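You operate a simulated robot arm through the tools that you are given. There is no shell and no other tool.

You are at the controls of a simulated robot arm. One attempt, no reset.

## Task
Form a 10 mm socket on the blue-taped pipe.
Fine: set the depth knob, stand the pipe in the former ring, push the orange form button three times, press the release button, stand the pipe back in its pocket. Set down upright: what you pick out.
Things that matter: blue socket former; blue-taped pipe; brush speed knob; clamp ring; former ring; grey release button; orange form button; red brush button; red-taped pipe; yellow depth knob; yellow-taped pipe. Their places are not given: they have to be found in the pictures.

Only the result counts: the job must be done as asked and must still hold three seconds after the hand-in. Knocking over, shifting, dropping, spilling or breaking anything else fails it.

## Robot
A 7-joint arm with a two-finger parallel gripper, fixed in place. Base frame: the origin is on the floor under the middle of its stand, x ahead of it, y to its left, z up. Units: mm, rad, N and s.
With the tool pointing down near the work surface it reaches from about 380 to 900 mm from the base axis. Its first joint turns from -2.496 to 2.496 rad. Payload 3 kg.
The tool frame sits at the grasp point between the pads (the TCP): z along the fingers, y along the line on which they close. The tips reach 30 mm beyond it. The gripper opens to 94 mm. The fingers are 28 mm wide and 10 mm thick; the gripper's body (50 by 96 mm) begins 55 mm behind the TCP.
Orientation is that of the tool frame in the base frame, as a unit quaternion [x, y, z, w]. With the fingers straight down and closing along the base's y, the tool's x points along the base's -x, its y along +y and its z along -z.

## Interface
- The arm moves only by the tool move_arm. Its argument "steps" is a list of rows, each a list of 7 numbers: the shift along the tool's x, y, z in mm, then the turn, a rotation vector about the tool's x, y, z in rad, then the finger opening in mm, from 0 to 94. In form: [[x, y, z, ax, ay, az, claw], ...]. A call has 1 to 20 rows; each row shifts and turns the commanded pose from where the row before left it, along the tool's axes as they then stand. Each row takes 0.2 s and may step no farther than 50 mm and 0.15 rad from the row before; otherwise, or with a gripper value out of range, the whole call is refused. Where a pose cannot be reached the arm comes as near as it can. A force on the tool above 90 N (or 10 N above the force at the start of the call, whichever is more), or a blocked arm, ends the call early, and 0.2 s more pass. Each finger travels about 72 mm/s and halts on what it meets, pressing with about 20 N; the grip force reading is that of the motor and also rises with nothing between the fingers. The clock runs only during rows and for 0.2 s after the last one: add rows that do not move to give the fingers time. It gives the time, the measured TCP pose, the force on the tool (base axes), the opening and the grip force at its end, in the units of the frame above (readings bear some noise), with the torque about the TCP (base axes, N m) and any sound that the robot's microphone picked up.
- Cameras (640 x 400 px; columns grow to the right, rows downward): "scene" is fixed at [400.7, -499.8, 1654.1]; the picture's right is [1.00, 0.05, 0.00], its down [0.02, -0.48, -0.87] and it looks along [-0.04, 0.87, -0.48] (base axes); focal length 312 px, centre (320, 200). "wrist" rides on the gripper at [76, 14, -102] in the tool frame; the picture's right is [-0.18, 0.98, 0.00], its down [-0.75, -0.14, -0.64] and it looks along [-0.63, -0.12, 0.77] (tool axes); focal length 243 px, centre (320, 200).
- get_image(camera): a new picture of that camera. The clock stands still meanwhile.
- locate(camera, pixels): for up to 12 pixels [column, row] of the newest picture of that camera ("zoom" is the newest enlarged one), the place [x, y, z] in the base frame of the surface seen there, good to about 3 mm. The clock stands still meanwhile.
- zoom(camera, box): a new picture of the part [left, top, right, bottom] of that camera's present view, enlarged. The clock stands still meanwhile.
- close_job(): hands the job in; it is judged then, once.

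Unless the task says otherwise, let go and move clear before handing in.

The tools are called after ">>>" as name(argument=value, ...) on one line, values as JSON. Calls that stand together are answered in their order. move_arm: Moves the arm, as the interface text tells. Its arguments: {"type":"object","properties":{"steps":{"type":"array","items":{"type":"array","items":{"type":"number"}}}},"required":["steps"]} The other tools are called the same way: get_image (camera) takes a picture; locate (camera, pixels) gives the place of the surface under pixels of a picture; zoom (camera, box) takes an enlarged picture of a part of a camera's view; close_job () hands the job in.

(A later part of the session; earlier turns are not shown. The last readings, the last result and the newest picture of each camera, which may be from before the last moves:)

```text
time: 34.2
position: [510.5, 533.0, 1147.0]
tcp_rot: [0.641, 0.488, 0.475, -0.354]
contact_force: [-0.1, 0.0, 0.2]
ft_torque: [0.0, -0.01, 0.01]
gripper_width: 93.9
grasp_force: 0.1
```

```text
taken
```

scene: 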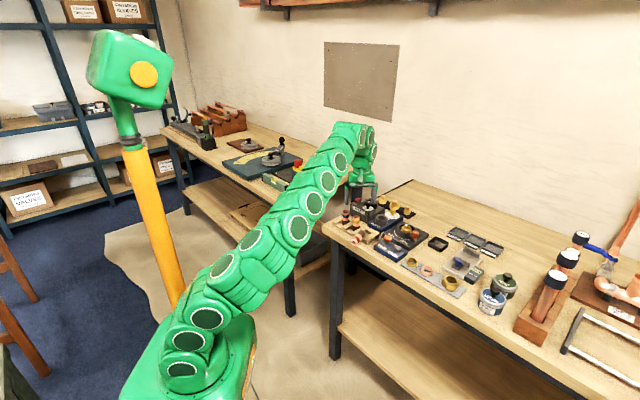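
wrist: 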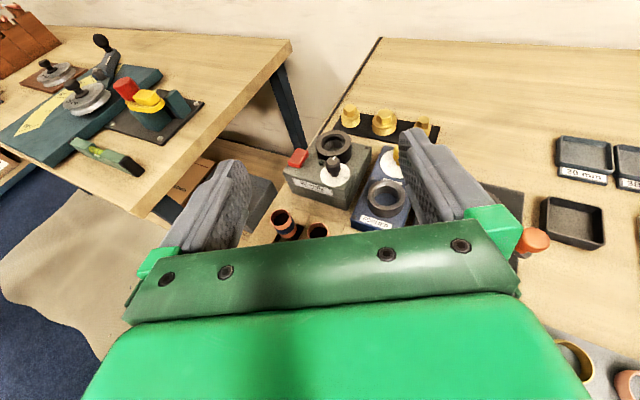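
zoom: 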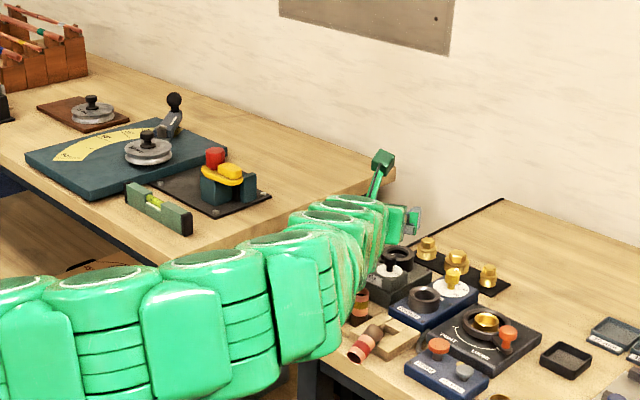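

Both the flip and the tilt are reachable, with the fingers 17° below horizontal and the camera on top. So I can pick the red pipe with a 30° outward tilt at azimuth 60°, flip, and stand it upright. I'll go back to the normal orientation to measure the lying pipe.

>>> move_arm(steps=[[0, 0, 0, 0, -0.145, 0, 94], [0, 0, 0, 0, -0.145, 0, 94], [0, 0, 0, 0, -0.145, 0, 94], [0, 0, 0, 0, -0.145, 0, 94], [0, 0, 0, 0, -0.145, 0, 94], [0, 0, 0, 0, -0.145, 0, 94], [0, 0, 0, 0, -0.145, 0, 94], [0, 0, 0, 0, -0.145, 0, 94], [0, 0, 0, 0, -0.145, 0, 94], [0, 0, 0, 0, 0, -0.145, 94], [0, 0, 0, 0, 0, -0.145, 94], [0, 0, 0, 0, 0, -0.145, 94], [0, 0, 0, 0, 0, -0.145, 94], [0, 0, 0, 0, 0, -0.145, 94], [0, 0, 0, 0, 0, -0.145, 94], [0, 0, 0, 0, 0, -0.145, 94], [0, 0, 0, 0, 0, -0.145, 94], [0, 0, 0, 0, 0, -0.145, 94], [0, 0, 0, 0, 0, -0.145, 94], [0, 0, 0, 0, 0, -0.145, 94]])

>>> move_arm(steps=[[0, 0, 0, 0, 0, -0.145, 94], [0, 0, 0, 0, 0, -0.145, 94], [0, 0, 0, 0, 0, -0.145, 94], [0, 0, 0, 0, 0, -0.145, 94], [0, 0, 0, 0, 0, -0.145, 94], [0, 0, 0, 0, 0, -0.145, 94], [0, 0, 0, 0, 0, -0.145, 94], [0, 0, 0, 0, 0, -0.145, 94], [0, 0, 0, 0, 0, -0.145, 94], [30, 0, 0, 0, 0, 0, 94], [30, 0, 0, 0, 0, 0, 94], [0, 0, 0, 0, 0, 0, 94]])

>>> get_image(camera="wrist")

```text
time: 38.4
position: [509.9, 532.3, 1148.1]
tcp_rot: [0.121, 0.993, 0.001, 0.005]
contact_force: [-0.1, 0.7, -0.5]
ft_torque: [-0.01, -0.02, 0.04]
gripper_width: 94.1
grasp_force: 0.1
```

```text
time: 41.0
position: [481.5, 479.5, 1149.1]
tcp_rot: [-0.507, 0.862, -0.001, 0.004]
contact_force: [-0.1, 0.2, -0.3]
ft_torque: [-0.03, 0.0, -0.02]
gripper_width: 93.7
grasp_force: 0.1
```

```text
taken
```

wrist: 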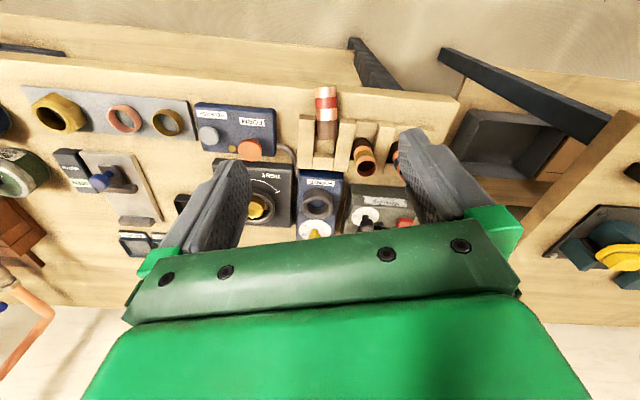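

The red pipe is at (325,105) in this view. I'll zoom in and locate it closely.

>>> zoom(camera="wrist", box=[280, 75, 380, 175])

>>> locate(camera="zoom", pixels=[[275, 65], [280, 110], [290, 160], [295, 210], [250, 110], [312, 110], [262, 200], [325, 200], [262, 60], [310, 60], [280, 250], [290, 290]])

```text
4.00 times, centred on (330, 125) of wrist
```

zoom: 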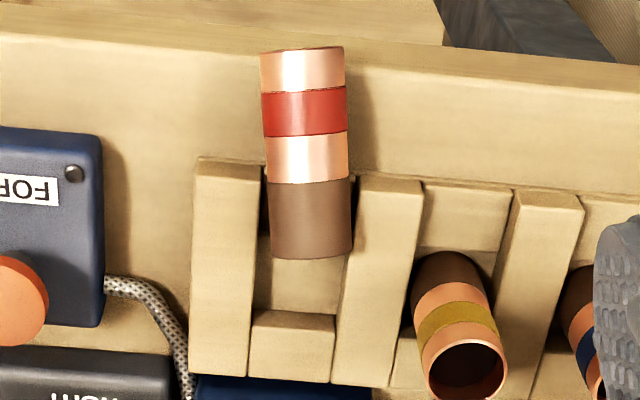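

```text
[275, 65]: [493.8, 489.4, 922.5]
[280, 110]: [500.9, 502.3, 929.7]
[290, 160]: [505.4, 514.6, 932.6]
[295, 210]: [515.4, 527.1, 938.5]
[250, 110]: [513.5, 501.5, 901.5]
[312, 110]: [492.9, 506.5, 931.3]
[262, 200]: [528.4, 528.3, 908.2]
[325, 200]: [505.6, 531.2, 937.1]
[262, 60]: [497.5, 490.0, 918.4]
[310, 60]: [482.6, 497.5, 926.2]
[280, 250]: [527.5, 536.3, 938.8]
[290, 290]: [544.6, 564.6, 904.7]
```

From this view I get the red pipe's axis: mid about (505.5,519.6,920), azimuth 54°, dark end 12° up, lying in its own channel with the rim at the bench edge. Its pocket centre is about (540,559). I'll align the tool to azimuth 54°, tilt 20° outward and come down to just above the pipe.

>>> move_arm(steps=[[0, 0, 0, 0, 0, 0.12, 50], [0, 0, 0, 0, -0.1163, 0, 50], [0, 0, 0, 0, -0.1163, 0, 50], [0, 0, 0, 0, -0.1163, 0, 50], [8.6, 1.05, 40.5, 0, 0, 0, 50], [8.6, 1.05, 40.5, 0, 0, 0, 50], [8.6, 1.05, 40.5, 0, 0, 0, 50], [8.6, 1.05, 40.5, 0, 0, 0, 50], [0, 0, 0, 0, 0, 0, 50]])

>>> get_image(camera="wrist")

>>> zoom(camera="scene", box=[300, 180, 420, 260])

```text
time: 43.0
position: [493.1, 501.1, 983.7]
tcp_rot: [-0.446, 0.878, 0.077, 0.157]
contact_force: [0.0, 0.3, 0.5]
ft_torque: [0.01, 0.04, 0.01]
gripper_width: 50.1
grasp_force: 0.0
```

```text
taken
```

wrist: 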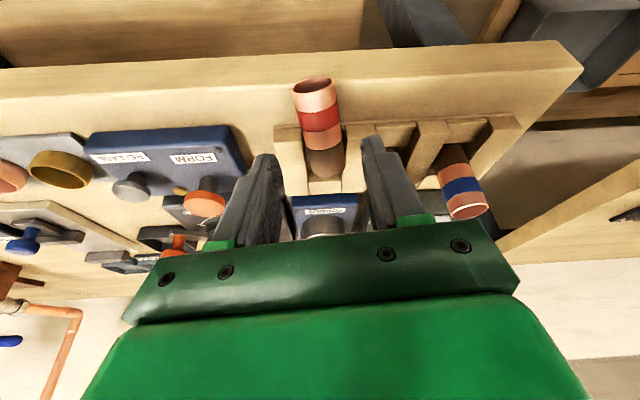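

```text
5.00 times, centred on (360, 220) of scene
```

zoom: 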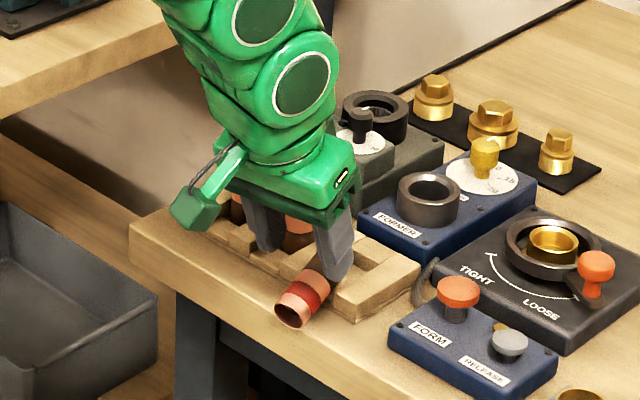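

The pipe runs between the fingers in the wrist view (columns 293–345) with the fingers at about 260 and 370. I'll lower most of the way and check again.

>>> move_arm(steps=[[6.0, 0.37, 15.1, 0, 0, 0, 50], [6.0, 0.37, 15.1, 0, 0, 0, 50], [0, 0, 0, 0, 0, 0, 50]])

>>> get_image(camera="wrist")

>>> zoom(camera="scene", box=[320, 200, 400, 260])

```text
time: 43.8
position: [492.4, 499.9, 953.8]
tcp_rot: [-0.446, 0.877, 0.078, 0.16]
contact_force: [-0.3, -1.0, 0.1]
ft_torque: [0.01, -0.02, 0.01]
gripper_width: 50.0
grasp_force: 0.1
```

```text
taken
```

wrist: 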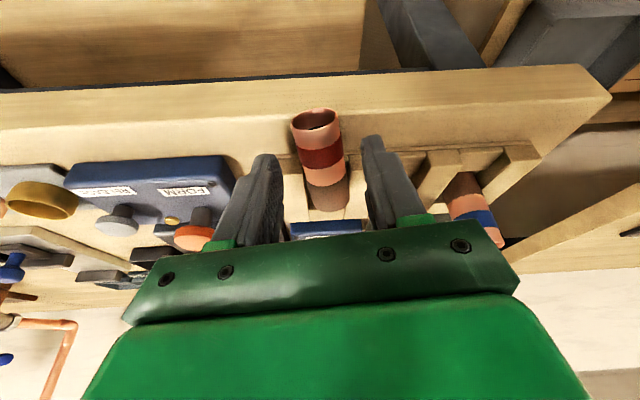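

```text
6.67 times, centred on (360, 230) of scene
```

zoom: 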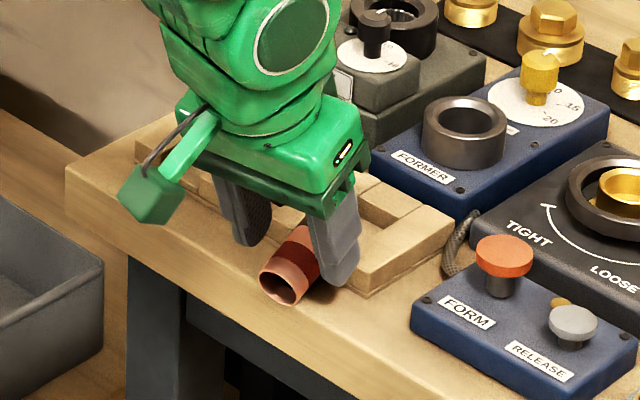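

The fingers straddle the pipe and no contact is felt. I'll ease down the remaining 18 mm in small steps, shifting slightly toward the rim to stay clear of the divider fronts.

>>> move_arm(steps=[[2.7, 0, 5.4, 0, 0, 0, 50], [2.7, 0, 5.4, 0, 0, 0, 50], [2.7, 0, 5.4, 0, 0, 0, 50], [0, 0, 0, 0, 0, 0, 50]])

>>> zoom(camera="scene", box=[330, 210, 390, 250])

>>> get_image(camera="wrist")

```text
time: 44.8
position: [492.2, 499.0, 935.9]
tcp_rot: [-0.447, 0.877, 0.078, 0.16]
contact_force: [0.2, 0.1, 0.1]
ft_torque: [0.0, -0.01, -0.01]
gripper_width: 49.9
grasp_force: 0.0
```

```text
10.00 times, centred on (360, 230) of scene
```

zoom: 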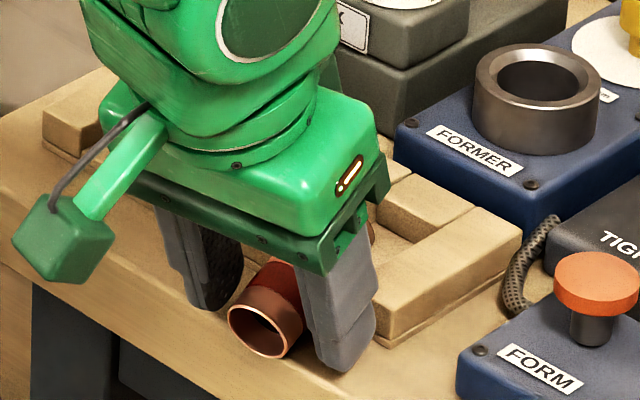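

```text
taken
```

wrist: 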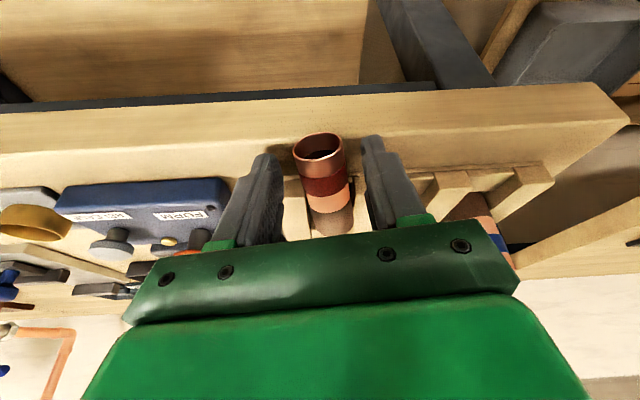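

Fingers are down either side of the pipe with no contact force. Closing now.

>>> move_arm(steps=[[0, 0, 0, 0, 0, 0, 20], [0, 0, 0, 0, 0, 0, 20], [0, 0, 0, 0, 0, 0, 20], [0, 0, 0, 0, 0, 0, 20]])

>>> zoom(camera="scene", box=[330, 210, 390, 250])

```text
time: 45.8
position: [490.4, 500.5, 934.8]
tcp_rot: [-0.446, 0.877, 0.077, 0.16]
contact_force: [-0.9, 0.4, -0.1]
ft_torque: [-0.02, -0.01, 0.04]
gripper_width: 26.4
grasp_force: 20.4
```

```text
10.00 times, centred on (360, 230) of scene
```

zoom: 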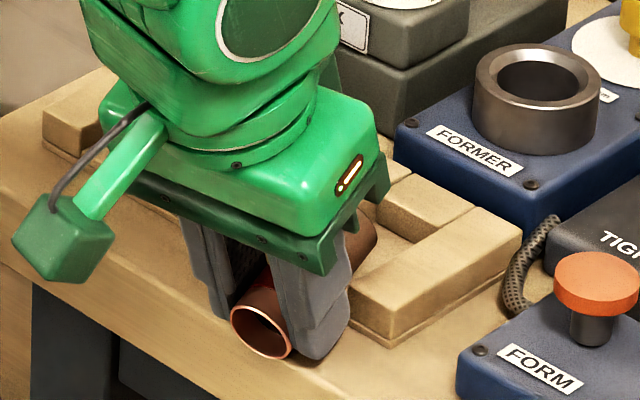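

The pipe is gripped at 26.4 mm with 20 N. I'll lift straight up 60 mm and look.

>>> move_arm(steps=[[-5.2, 0, -14.1, 0, 0, 0, 20], [-6.9, 0, -18.8, 0, 0, 0, 20], [-8.7, 0, -23.5, 0, 0, 0, 20], [0, 0, 0, 0, 0, 0, 20]])

>>> zoom(camera="scene", box=[320, 190, 400, 245])

>>> get_image(camera="wrist")

```text
time: 46.8
position: [488.8, 498.4, 993.9]
tcp_rot: [-0.447, 0.877, 0.077, 0.158]
contact_force: [0.3, 0.0, -0.2]
ft_torque: [-0.02, -0.03, -0.03]
gripper_width: 26.7
grasp_force: 20.1
```

```text
7.27 times, centred on (360, 218) of scene
```

zoom: 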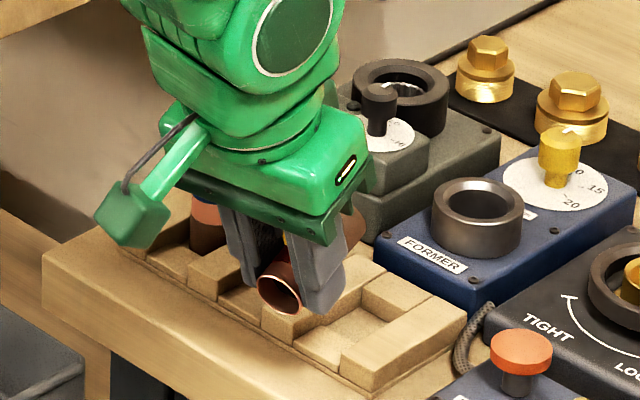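

```text
taken
```

wrist: 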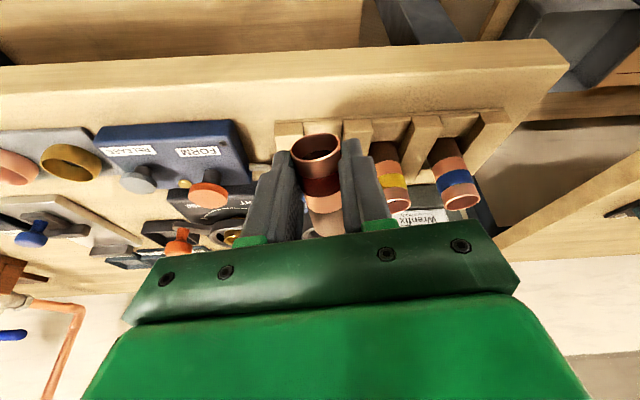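

The red pipe is lifted clean with the others untouched. I'll raise it to z≈1144, bring the tool vertical and begin the yaw flip.

>>> move_arm(steps=[[-12.9, 0, -35.2, 0, 0, 0, 20], [-12.9, 0, -35.2, 0, 0, 0, 20], [-12.9, 0, -35.2, 0, 0, 0, 20], [-12.9, 0, -35.2, 0, 0, 0, 20], [0, 0, 0, 0, 0.118, 0, 20], [0, 0, 0, 0, 0.118, 0, 20], [0, 0, 0, 0, 0.118, 0, 20], [0, 0, 0, 0, 0, 0.145, 20], [0, 0, 0, 0, 0, 0.145, 20], [0, 0, 0, 0, 0, 0.145, 20], [0, 0, 0, 0, 0, 0.145, 20], [0, 0, 0, 0, 0, 0.145, 20], [0, 0, 0, 0, 0, 0.145, 20], [0, 0, 0, 0, 0, 0.145, 20], [0, 0, 0, 0, 0, 0.145, 20], [0, 0, 0, 0, 0, 0.145, 20], [0, 0, 0, 0, 0, 0.145, 20], [0, 0, 0, 0, 0, 0, 20]])

>>> zoom(camera="scene", box=[240, 100, 440, 250])

```text
time: 50.6
position: [488.4, 500.0, 1144.9]
tcp_rot: [0.253, 0.968, -0.001, 0.004]
contact_force: [-0.5, -0.6, 0.2]
ft_torque: [-0.01, 0.02, -0.02]
gripper_width: 26.6
grasp_force: 19.2
```

```text
2.67 times, centred on (340, 175) of scene
```

zoom: 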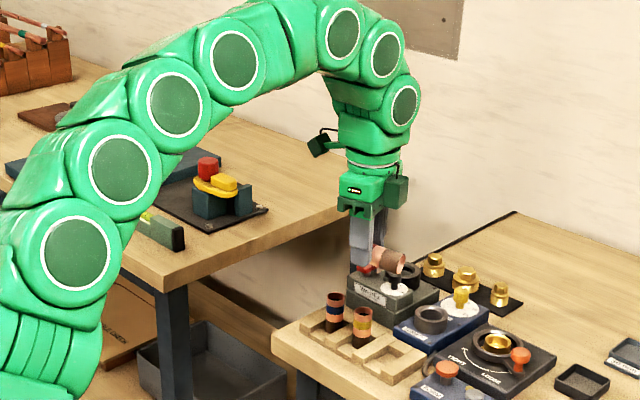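

The pipe is still held firmly. I'll continue the yaw flip by another 83°.

>>> move_arm(steps=[[0, 0, 0, 0, 0, 0.145, 20], [0, 0, 0, 0, 0, 0.145, 20], [0, 0, 0, 0, 0, 0.145, 20], [0, 0, 0, 0, 0, 0.145, 20], [0, 0, 0, 0, 0, 0.145, 20], [0, 0, 0, 0, 0, 0.145, 20], [0, 0, 0, 0, 0, 0.145, 20], [0, 0, 0, 0, 0, 0.145, 20], [0, 0, 0, 0, 0, 0.145, 20], [0, 0, 0, 0, 0, 0.145, 20], [0, 0, 0, 0, 0, 0, 20]])

>>> move_arm(steps=[[0, 0, 0, 0, 0.1433, 0, 20], [0, 0, 0, 0, 0.1433, 0, 20], [0, 0, 0, 0, 0.1433, 0, 20], [0, 0, 0, 0, 0.1433, 0, 20], [0, 0, 0, 0, 0.1433, 0, 20], [0, 0, 0, 0, 0.1433, 0, 20], [0, 0, 0, 0, 0.1433, 0, 20], [0, 0, 0, 0, 0.1433, 0, 20], [0, 0, 0, 0, 0.1433, 0, 20], [0, 0, 0, 0, 0.1433, 0, 20], [0, 0, 0, 0, 0, 0, 20]])

>>> get_image(camera="wrist")

>>> get_image(camera="scene")

```text
time: 53.0
position: [488.3, 499.8, 1144.9]
tcp_rot: [0.831, 0.556, 0.002, 0.003]
contact_force: [-0.3, -1.5, 0.2]
ft_torque: [0.0, 0.0, 0.01]
gripper_width: 26.6
grasp_force: 19.4
```

```text
time: 55.4
position: [487.7, 499.5, 1143.8]
tcp_rot: [0.625, 0.421, 0.547, -0.364]
contact_force: [0.8, 0.3, -0.2]
ft_torque: [0.0, -0.02, 0.02]
gripper_width: 26.4
grasp_force: 20.1
```

```text
taken
```

wrist: 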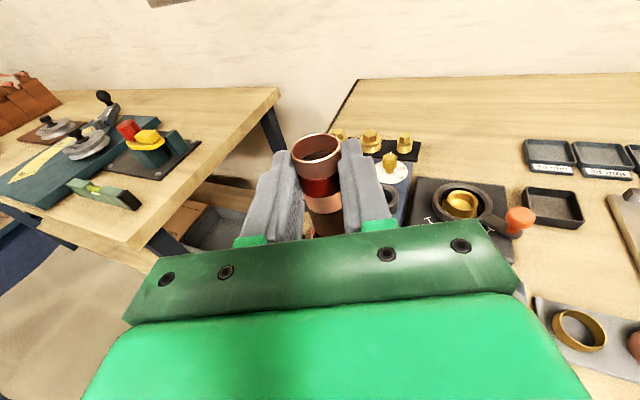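

```text
taken
```

scene: 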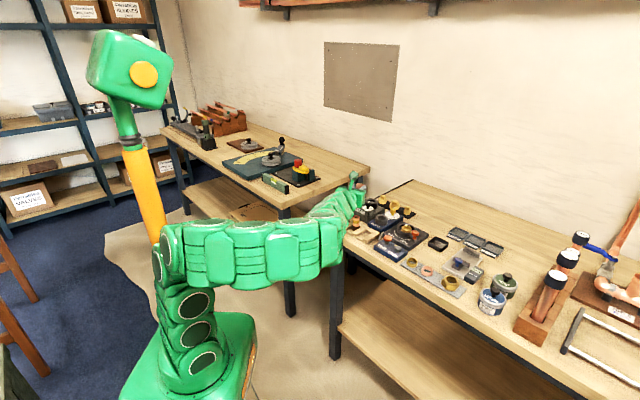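

The pipe is now held roughly upright with the dark end down, and the fingers point outward. Before lowering, I'll check how high the elbow and forearm are, and the pipe's actual tilt.

>>> locate(camera="scene", pixels=[[340, 245], [335, 270], [300, 250], [290, 285], [345, 215], [350, 200], [330, 205], [358, 180], [310, 235], [345, 230]])

>>> zoom(camera="scene", box=[300, 150, 420, 260])

>>> zoom(camera="wrist", box=[260, 110, 380, 240])

```text
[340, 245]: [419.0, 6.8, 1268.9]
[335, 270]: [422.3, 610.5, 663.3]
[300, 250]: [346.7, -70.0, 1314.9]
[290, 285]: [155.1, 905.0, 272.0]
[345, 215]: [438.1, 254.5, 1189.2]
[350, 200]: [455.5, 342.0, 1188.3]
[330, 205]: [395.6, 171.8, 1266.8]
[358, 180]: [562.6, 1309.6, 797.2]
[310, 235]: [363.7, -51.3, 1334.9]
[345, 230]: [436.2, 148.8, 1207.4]
```

```text
3.64 times, centred on (360, 205) of scene
```

zoom: 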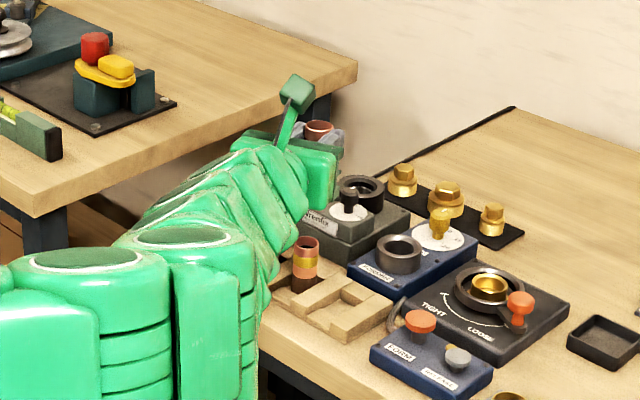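

```text
3.08 times, centred on (320, 175) of wrist
```

zoom: 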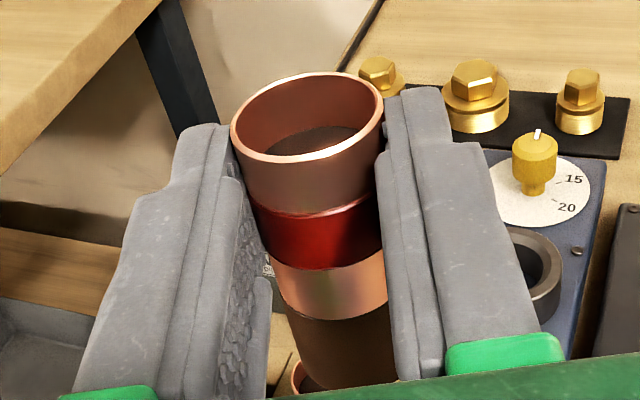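

The elbow is high (z≥1190) and well in front of the bench, so lowering looks safe. I'll check the pipe's verticality from the scene camera too.

>>> zoom(camera="scene", box=[370, 165, 430, 205])

>>> zoom(camera="wrist", box=[290, 120, 370, 240])

```text
10.00 times, centred on (400, 185) of scene
```

zoom: 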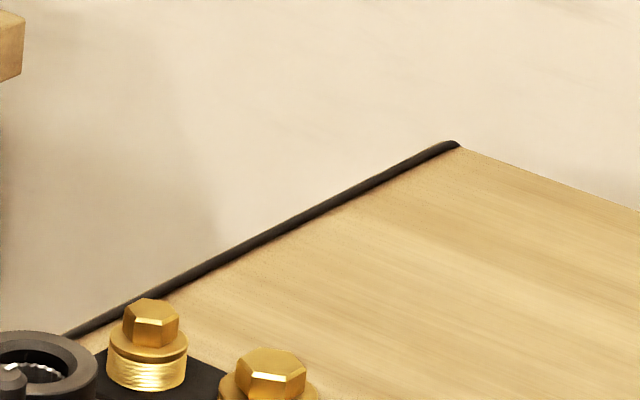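

```text
3.33 times, centred on (330, 180) of wrist
```

zoom: 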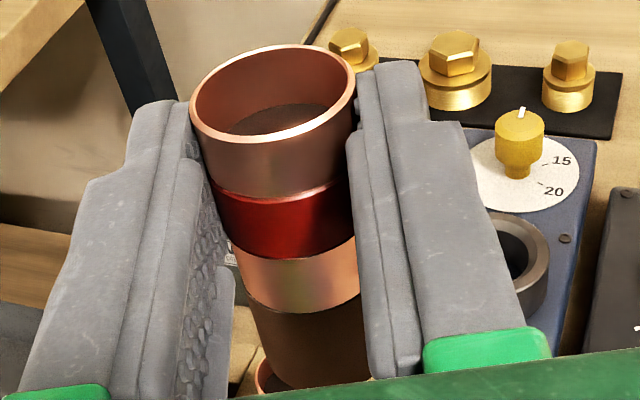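

By the projection check the pipe is vertical within about 2°, with its dark end about 52 mm below the TCP and offset (7,17). I'll move to hover over its pocket with the dark end at z≈940.

>>> move_arm(steps=[[-28.6, 5.0, 15.2, 0, 0, 0, 20], [-28.6, 5.0, 15.2, 0, 0, 0, 20], [-28.6, 5.0, 15.2, 0, 0, 0, 20], [-28.6, 5.0, 15.2, 0, 0, 0, 20], [-28.6, 5.0, 15.2, 0, 0, 0, 20], [0, 0, 0, 0, 0, 0, 20]])

>>> get_image(camera="wrist")

>>> zoom(camera="scene", box=[300, 170, 420, 260])

```text
time: 56.8
position: [536.0, 541.3, 992.4]
tcp_rot: [0.626, 0.421, 0.548, -0.362]
contact_force: [-0.7, -0.1, 0.1]
ft_torque: [-0.07, 0.01, 0.0]
gripper_width: 26.8
grasp_force: 19.6
```

```text
taken
```

wrist: 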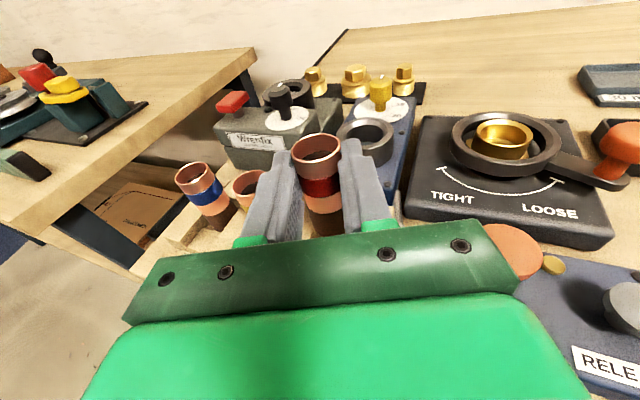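

```text
4.44 times, centred on (360, 215) of scene
```

zoom: 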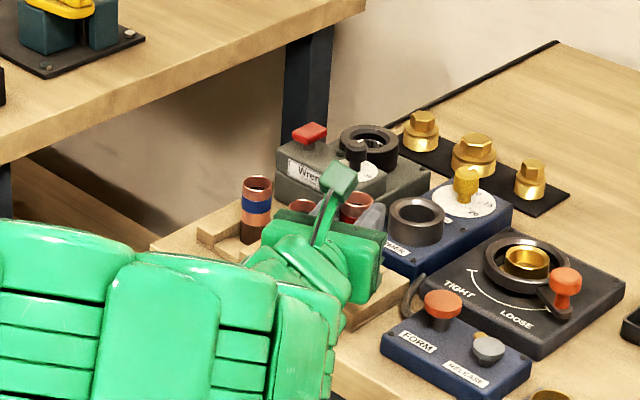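

The pipe hovers over the rack; blue and yellow are upright at (200,180) and (250,185). I'll zoom in to compare the red pipe's position with its neighbours and the pocket.

>>> zoom(camera="wrist", box=[170, 120, 370, 245])

>>> locate(camera="wrist", pixels=[[291, 152], [341, 145], [316, 137], [310, 165], [177, 178], [212, 172], [195, 164], [198, 190], [318, 185], [320, 225], [247, 173], [235, 185]])

```text
3.20 times, centred on (270, 182) of wrist
```

zoom: 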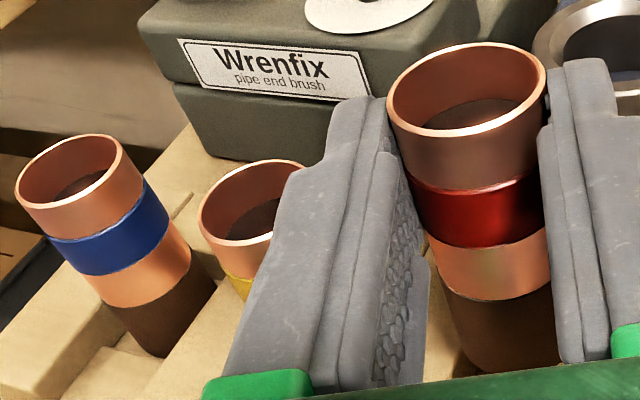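

```text
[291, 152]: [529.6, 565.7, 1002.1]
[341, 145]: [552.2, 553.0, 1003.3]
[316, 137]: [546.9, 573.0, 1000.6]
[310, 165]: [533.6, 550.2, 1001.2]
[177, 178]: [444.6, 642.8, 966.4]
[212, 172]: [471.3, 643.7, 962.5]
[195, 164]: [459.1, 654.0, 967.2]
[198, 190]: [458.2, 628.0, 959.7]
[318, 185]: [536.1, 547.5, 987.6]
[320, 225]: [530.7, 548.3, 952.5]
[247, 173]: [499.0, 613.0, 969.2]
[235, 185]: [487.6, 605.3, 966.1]
```

The red rim centre measures about (541,560), in line with the extrapolated pocket at (541,559). I'll lower straight down 34 mm in small steps, watching the force.

>>> move_arm(steps=[[-8.5, 0, 1.17, 0, 0, 0, 20], [-8.5, 0, 1.17, 0, 0, 0, 20], [-8.5, 0, 1.17, 0, 0, 0, 20], [-8.0, 0, 1.1, 0, 0, 0, 20], [0, 0, 0, 0, 0, 0, 20]])

>>> zoom(camera="wrist", box=[170, 120, 370, 245])

>>> zoom(camera="scene", box=[300, 170, 420, 260])

```text
time: 58.0
position: [534.5, 541.8, 959.0]
tcp_rot: [0.625, 0.422, 0.547, -0.364]
contact_force: [0.3, 0.6, 6.4]
ft_torque: [0.17, -0.06, 0.04]
gripper_width: 26.5
grasp_force: 19.6
```

```text
3.20 times, centred on (270, 182) of wrist
```

zoom: 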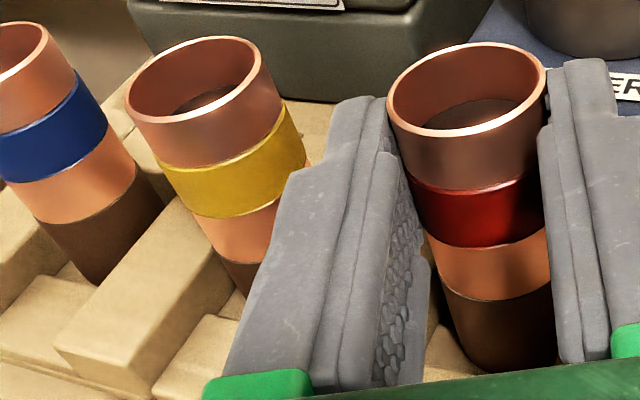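

```text
4.44 times, centred on (360, 215) of scene
```

zoom: 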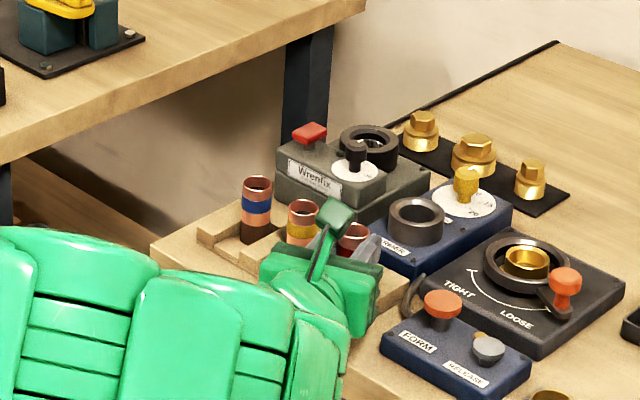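

A 6.4 N upward force shows the pipe touching something at about the expected depth. I'll compare the red rim height with the yellow's.

>>> locate(camera="zoom", pixels=[[349, 225], [302, 205]])

>>> get_image(camera="wrist")

>>> locate(camera="wrist", pixels=[[293, 153], [341, 145], [316, 137], [306, 163], [213, 152], [250, 145], [232, 134], [230, 159], [322, 160], [238, 155]])

```text
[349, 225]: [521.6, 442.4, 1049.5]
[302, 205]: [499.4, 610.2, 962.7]
```

```text
taken
```

wrist: 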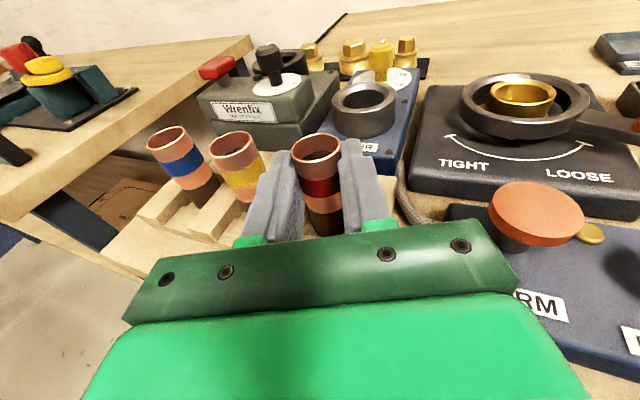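

```text
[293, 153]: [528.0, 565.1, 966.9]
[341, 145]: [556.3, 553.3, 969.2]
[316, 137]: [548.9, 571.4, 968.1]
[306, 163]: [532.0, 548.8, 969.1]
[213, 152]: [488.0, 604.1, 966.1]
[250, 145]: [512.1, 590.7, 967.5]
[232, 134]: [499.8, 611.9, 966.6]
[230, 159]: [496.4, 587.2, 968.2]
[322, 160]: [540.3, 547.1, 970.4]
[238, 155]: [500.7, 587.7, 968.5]
```

The red rim sits at z≈968, the same as yellow's, so it's seated in its pocket at (541,560). I'll open the fingers modestly and back straight out.

>>> move_arm(steps=[[0, 0, 0, 0, 0, 0, 30], [0, 0, 0, 0, 0, 0, 38], [0, 0, 0, 0, 0, 0, 40], [0, 0, 0, 0, 0, 0, 40]])

>>> get_image(camera="wrist")

```text
time: 59.0
position: [533.7, 540.9, 958.7]
tcp_rot: [0.626, 0.421, 0.547, -0.362]
contact_force: [-0.1, 0.4, -0.7]
ft_torque: [0.0, -0.01, 0.0]
gripper_width: 39.7
grasp_force: 0.0
```

```text
taken
```

wrist: 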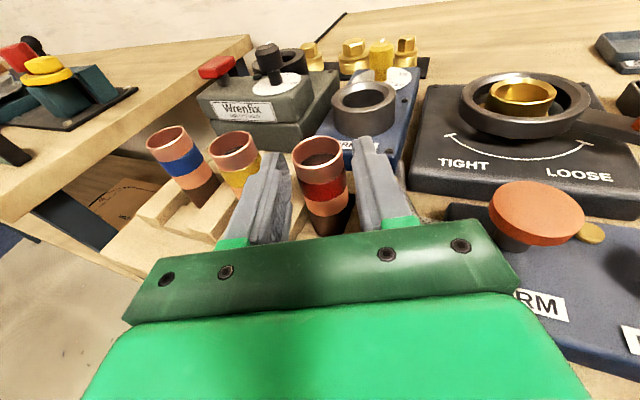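

The red pipe stands on its own between the open fingers. I'll back out along the finger direction and check.

>>> move_arm(steps=[[0, 0, -10, 0, 0, 0, 40], [0, 0, -15, 0, 0, 0, 40], [0, 0, -20, 0, 0, 0, 40], [0, 0, -20, 0, 0, 0, 40], [0, 0, -20, 0, 0, 0, 40], [0, 0, 0, 0, 0, 0, 40]])

>>> get_image(camera="wrist")

>>> zoom(camera="scene", box=[300, 170, 420, 260])

```text
time: 60.4
position: [503.2, 460.7, 968.9]
tcp_rot: [0.625, 0.422, 0.547, -0.363]
contact_force: [0.2, -0.4, -1.4]
ft_torque: [0.01, 0.0, 0.0]
gripper_width: 40.3
grasp_force: 0.0
```

```text
taken
```

wrist: 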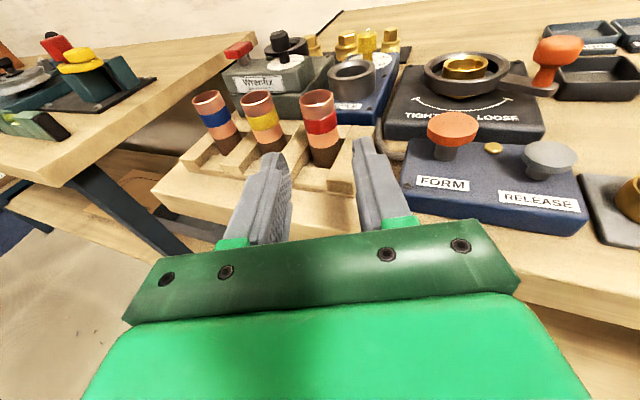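

```text
4.44 times, centred on (360, 215) of scene
```

zoom: 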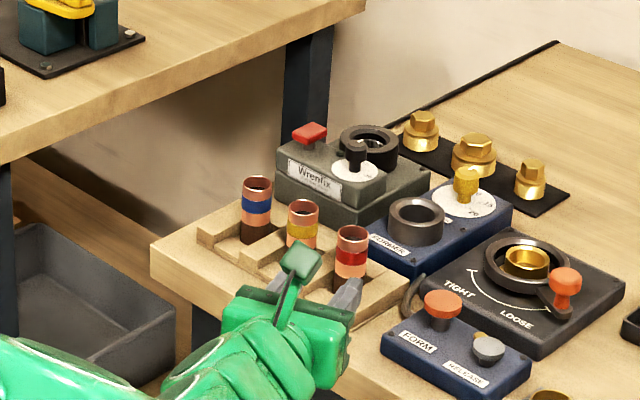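

All three pipes now stand upright in their pockets. I'll raise the arm and undo the flip, returning to the normal downward orientation.

>>> move_arm(steps=[[32, 0, -4, 0, 0, 0, 40], [32, 0, -4, 0, 0, 0, 40], [32, 0, -4, 0, 0, 0, 40], [32, 0, -4, 0, 0, 0, 40], [32, 0, -4, 0, 0, 0, 40], [0, 0, 0, 0, -0.1433, 0, 40], [0, 0, 0, 0, -0.1433, 0, 40], [0, 0, 0, 0, -0.1433, 0, 40], [0, 0, 0, 0, -0.1433, 0, 40], [0, 0, 0, 0, -0.1433, 0, 40], [0, 0, 0, 0, -0.1433, 0, 40], [0, 0, 0, 0, -0.1433, 0, 40], [0, 0, 0, 0, -0.1433, 0, 40], [0, 0, 0, 0, -0.1433, 0, 40], [0, 0, 0, 0, -0.1433, 0, 40], [0, 0, 0, 0, 0, 0, 40]])

>>> move_arm(steps=[[0, 0, 0, 0, 0, -0.145, 40], [0, 0, 0, 0, 0, -0.145, 40], [0, 0, 0, 0, 0, -0.145, 40], [0, 0, 0, 0, 0, -0.145, 40], [0, 0, 0, 0, 0, -0.145, 40], [0, 0, 0, 0, 0, -0.145, 40], [0, 0, 0, 0, 0, -0.145, 40], [0, 0, 0, 0, 0, -0.145, 40], [0, 0, 0, 0, 0, -0.145, 40], [0, 0, 0, 0, 0, -0.145, 40], [0, 0, 0, 0, 0, -0.145, 40], [0, 0, 0, 0, 0, -0.145, 40], [0, 0, 0, 0, 0, -0.145, 40], [0, 0, 0, 0, 0, -0.145, 40], [0, 0, 0, 0, 0, -0.145, 40], [0, 0, 0, 0, 0, -0.145, 40], [0, 0, 0, 0, 0, -0.145, 40], [0, 0, 0, 0, 0, -0.145, 40], [0, 0, 0, 0, 0, -0.145, 40]])

>>> get_image(camera="wrist")

>>> get_image(camera="scene")

```text
time: 63.8
position: [502.3, 464.4, 1131.2]
tcp_rot: [0.832, 0.555, 0.001, 0.003]
contact_force: [-0.1, -0.6, 0.9]
ft_torque: [0.02, 0.02, 0.0]
gripper_width: 40.0
grasp_force: 0.0
```

```text
time: 67.8
position: [502.7, 465.9, 1131.5]
tcp_rot: [-0.389, 0.921, -0.002, 0.003]
contact_force: [0.8, 0.3, -0.2]
ft_torque: [0.0, -0.03, 0.04]
gripper_width: 39.8
grasp_force: 0.1
```

```text
taken
```

wrist: 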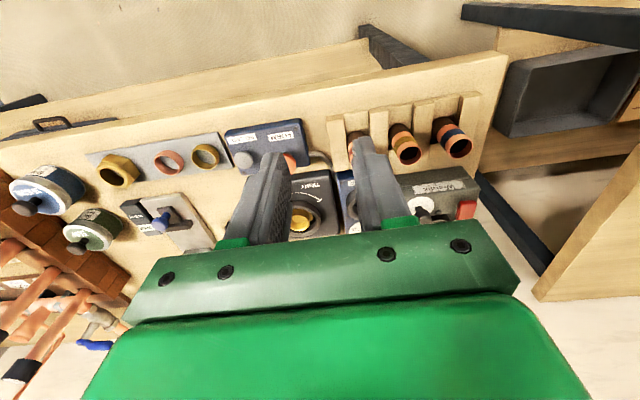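

```text
taken
```

scene: 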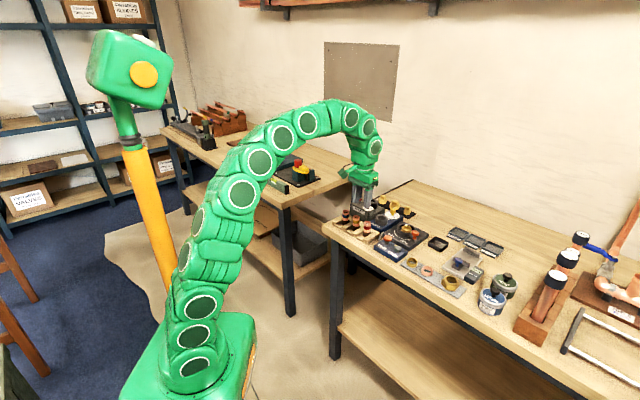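

The tool is back to normal at azimuth 45.8° with all pipes upright in the scene. Next I'll move above the blue pipe (458,641) at z≈1070 and tilt 20° outward.

>>> move_arm(steps=[[-18.9, 30.8, 12, 0, 0, 0, 48], [-18.9, 30.8, 12, 0, 0, 0, 48], [-18.9, 30.8, 12, 0, 0, 0, 48], [-18.9, 30.8, 12, 0, 0, 0, 48], [-18.9, 30.8, 12, 0, 0, 0, 48], [0, 0, 0, 0, -0.1163, 0, 48], [0, 0, 0, 0, -0.1163, 0, 48], [0, 0, 0, 0, -0.1163, 0, 48], [0, 0, 0, 0, 0, 0, 48]])

>>> get_image(camera="wrist")

>>> zoom(camera="scene", box=[300, 160, 420, 250])

```text
time: 69.8
position: [460.6, 640.0, 1070.3]
tcp_rot: [-0.382, 0.908, 0.065, 0.163]
contact_force: [-0.2, 0.4, -0.2]
ft_torque: [-0.03, 0.03, -0.03]
gripper_width: 47.9
grasp_force: 0.1
```

```text
taken
```

wrist: 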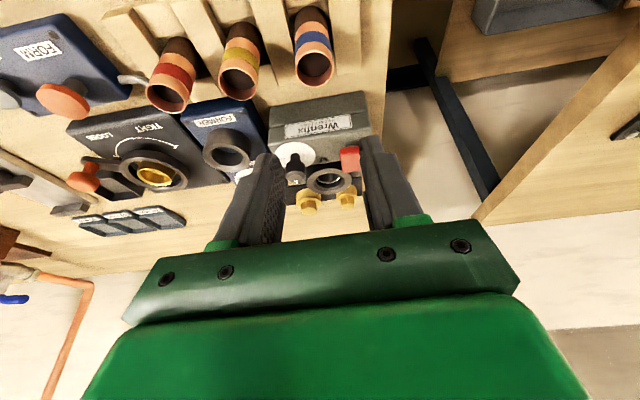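

```text
4.44 times, centred on (360, 205) of scene
```

zoom: 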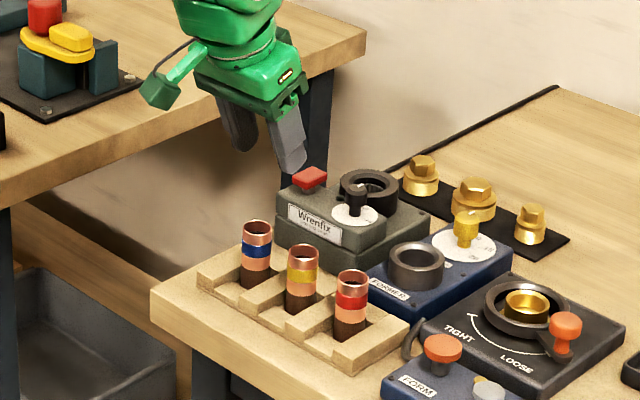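

The blue pipe is at (313,50) in this view. I'll zoom in and locate its rim to fix its axis.

>>> zoom(camera="wrist", box=[270, 0, 370, 100])

>>> locate(camera="wrist", pixels=[[297, 65], [333, 65], [314, 48], [315, 86], [302, 53], [328, 52], [219, 82], [258, 82], [239, 66], [239, 100]])

```text
4.00 times, centred on (320, 50) of wrist
```

zoom: 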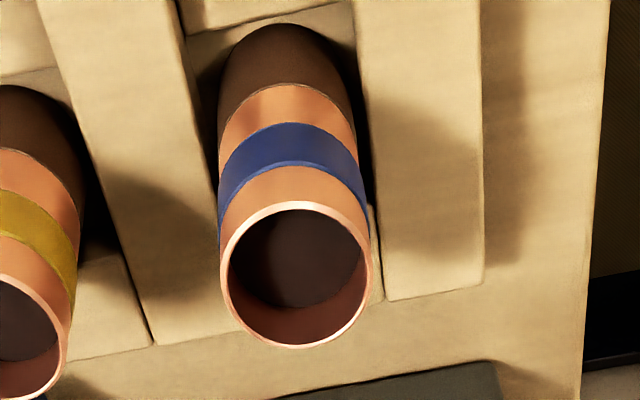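

```text
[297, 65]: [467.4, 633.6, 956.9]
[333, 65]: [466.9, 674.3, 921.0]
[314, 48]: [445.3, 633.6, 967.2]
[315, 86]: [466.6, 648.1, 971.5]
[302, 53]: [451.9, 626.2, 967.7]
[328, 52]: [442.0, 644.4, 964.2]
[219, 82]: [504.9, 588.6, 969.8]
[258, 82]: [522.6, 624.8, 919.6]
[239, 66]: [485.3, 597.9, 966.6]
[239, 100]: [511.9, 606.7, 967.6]
```

>>> locate(camera="zoom", pixels=[[295, 206], [297, 344], [225, 275], [368, 272], [245, 225], [345, 225], [245, 327], [348, 325], [295, 260], [120, 170], [420, 200], [180, 310]])

```text
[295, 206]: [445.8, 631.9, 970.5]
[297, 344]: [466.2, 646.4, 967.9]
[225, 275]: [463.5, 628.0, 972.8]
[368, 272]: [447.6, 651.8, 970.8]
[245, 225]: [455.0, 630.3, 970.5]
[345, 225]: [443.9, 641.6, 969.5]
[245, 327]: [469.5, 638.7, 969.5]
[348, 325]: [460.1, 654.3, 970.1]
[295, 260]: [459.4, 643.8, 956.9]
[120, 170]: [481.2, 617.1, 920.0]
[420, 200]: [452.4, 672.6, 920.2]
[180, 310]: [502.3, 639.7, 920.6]
```

The blue rim centre is about (457,640.5) at z≈970. I'll lower to just above the rim, centred, and check.

>>> move_arm(steps=[[11.4, 1.65, 27.9, 0, 0, 0, 48], [11.4, 1.65, 27.9, 0, 0, 0, 48], [0, 0, 0, 0, 0, 0, 48]])

>>> get_image(camera="wrist")

>>> zoom(camera="scene", box=[310, 180, 400, 245])

```text
time: 70.6
position: [456.6, 642.7, 1010.9]
tcp_rot: [-0.382, 0.907, 0.066, 0.163]
contact_force: [0.6, 0.0, -0.1]
ft_torque: [0.03, 0.0, -0.01]
gripper_width: 47.9
grasp_force: 0.0
```

```text
taken
```

wrist: 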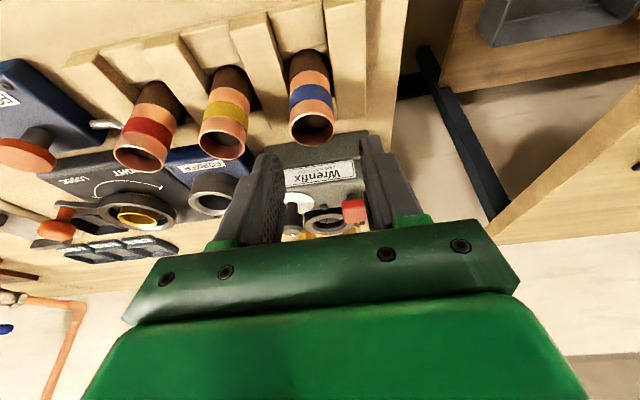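

```text
6.15 times, centred on (355, 212) of scene
```

zoom: 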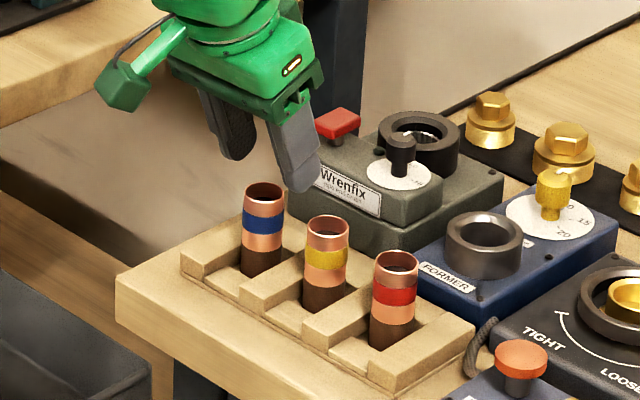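

The fingers hover clear of the rim; the Wrenfix box is beyond. I'll check the Wrenfix front-face position before descending.

>>> locate(camera="zoom", pixels=[[345, 195], [300, 210], [295, 165], [370, 215], [305, 175], [340, 122]])

```text
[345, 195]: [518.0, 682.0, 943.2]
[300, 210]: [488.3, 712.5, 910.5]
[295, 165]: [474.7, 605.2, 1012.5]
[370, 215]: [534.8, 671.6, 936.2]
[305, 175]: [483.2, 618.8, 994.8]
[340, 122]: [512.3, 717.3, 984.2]
```

The Wrenfix front is ~47 mm beyond the fingertips, so the way is clear. Descending around the blue pipe to z≈962.

>>> move_arm(steps=[[6.05, -0.5, 15.2, 0, 0, 0, 48], [6.05, -0.5, 15.2, 0, 0, 0, 48], [6.05, -0.5, 15.2, 0, 0, 0, 48], [0, 0, 0, 0, 0, 0, 48]])

>>> get_image(camera="wrist")

>>> zoom(camera="scene", box=[320, 195, 390, 245])

```text
time: 71.6
position: [455.9, 640.8, 962.4]
tcp_rot: [-0.382, 0.908, 0.065, 0.162]
contact_force: [0.4, 0.2, -0.2]
ft_torque: [0.01, 0.01, -0.01]
gripper_width: 48.2
grasp_force: 0.1
```

```text
taken
```

wrist: 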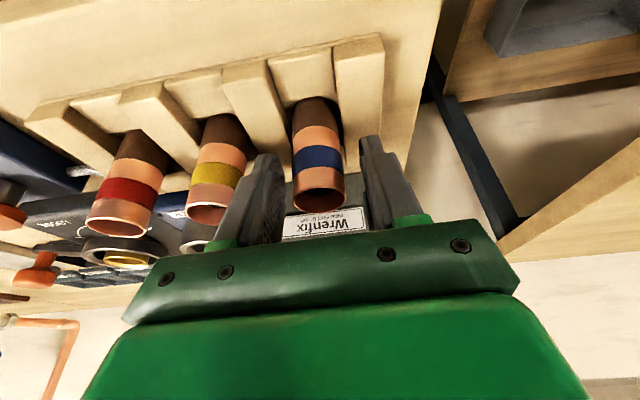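

```text
8.00 times, centred on (355, 220) of scene
```

zoom: 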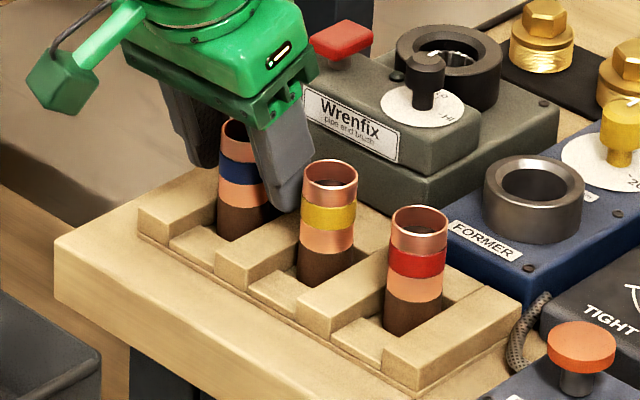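

Fingers straddle the blue pipe with no contact, and yellow is clear. I'll close on it.

>>> move_arm(steps=[[0, 0, 0, 0, 0, 0, 20], [0, 0, 0, 0, 0, 0, 20], [0, 0, 0, 0, 0, 0, 20], [0, 0, 0, 0, 0, 0, 20]])

>>> zoom(camera="wrist", box=[220, 80, 420, 240])

```text
time: 72.6
position: [455.3, 639.2, 963.0]
tcp_rot: [-0.382, 0.908, 0.065, 0.162]
contact_force: [0.4, 0.5, 1.6]
ft_torque: [-0.03, -0.04, 0.0]
gripper_width: 27.0
grasp_force: 20.0
```

```text
2.50 times, centred on (320, 160) of wrist
```

zoom: 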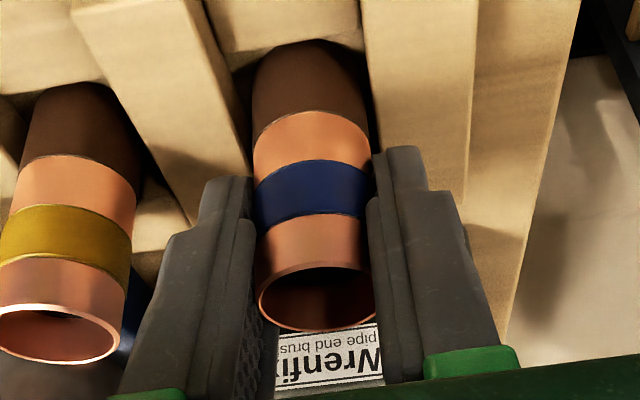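

The blue pipe is gripped at 27.0 mm. I'll lift it straight up about 95 mm.

>>> move_arm(steps=[[-4.1, 0, -11.2, 0, 0, 0, 20], [-8.2, 0, -22.3, 0, 0, 0, 20], [-10.2, 0, -28, 0, 0, 0, 20], [-10.2, 0, -28, 0, 0, 0, 20], [0, 0, 0, 0, 0, 0, 20]])

>>> get_image(camera="wrist")

>>> zoom(camera="scene", box=[310, 170, 410, 245])

```text
time: 73.8
position: [456.7, 638.8, 1056.9]
tcp_rot: [-0.382, 0.907, 0.065, 0.163]
contact_force: [0.0, -0.2, -0.1]
ft_torque: [0.0, -0.03, 0.0]
gripper_width: 26.6
grasp_force: 20.2
```

```text
taken
```

wrist: 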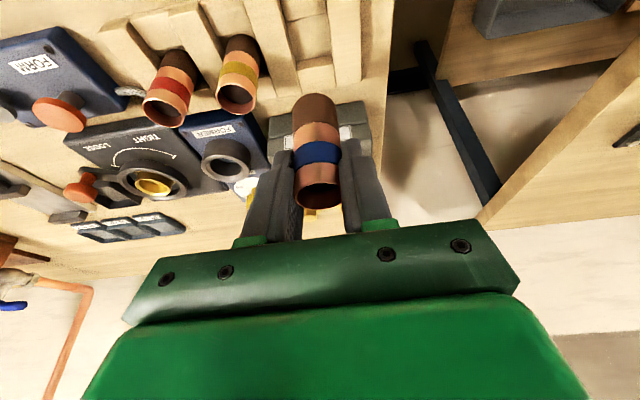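

```text
5.33 times, centred on (360, 208) of scene
```

zoom: 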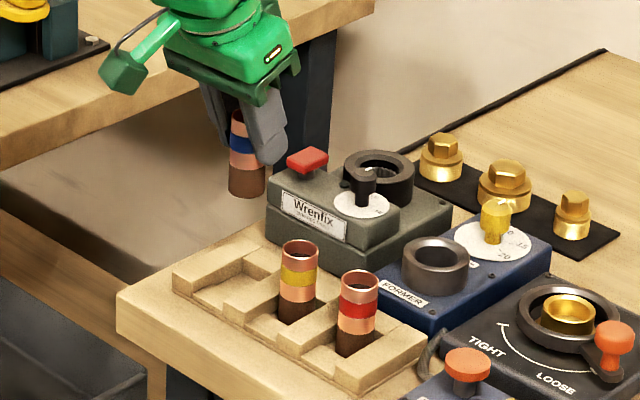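

The pipe is held upright and clear. I'll zoom in on it to measure where its axis sits relative to the tool before going to the ring.

>>> zoom(camera="wrist", box=[270, 80, 370, 230])

>>> locate(camera="zoom", pixels=[[320, 120], [310, 200], [310, 60]])

```text
2.67 times, centred on (320, 155) of wrist
```

zoom: 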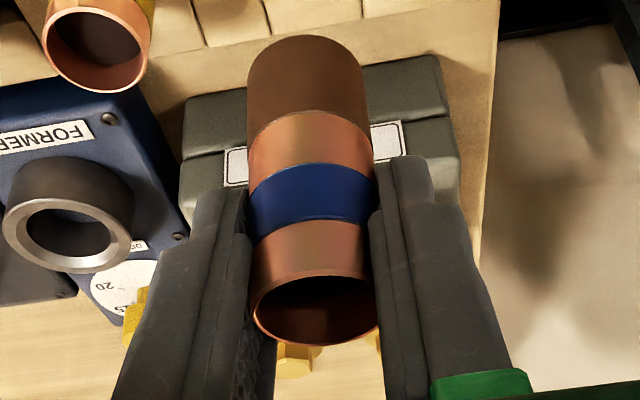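

```text
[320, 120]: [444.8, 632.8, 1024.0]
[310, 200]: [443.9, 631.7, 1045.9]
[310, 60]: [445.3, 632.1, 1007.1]
```

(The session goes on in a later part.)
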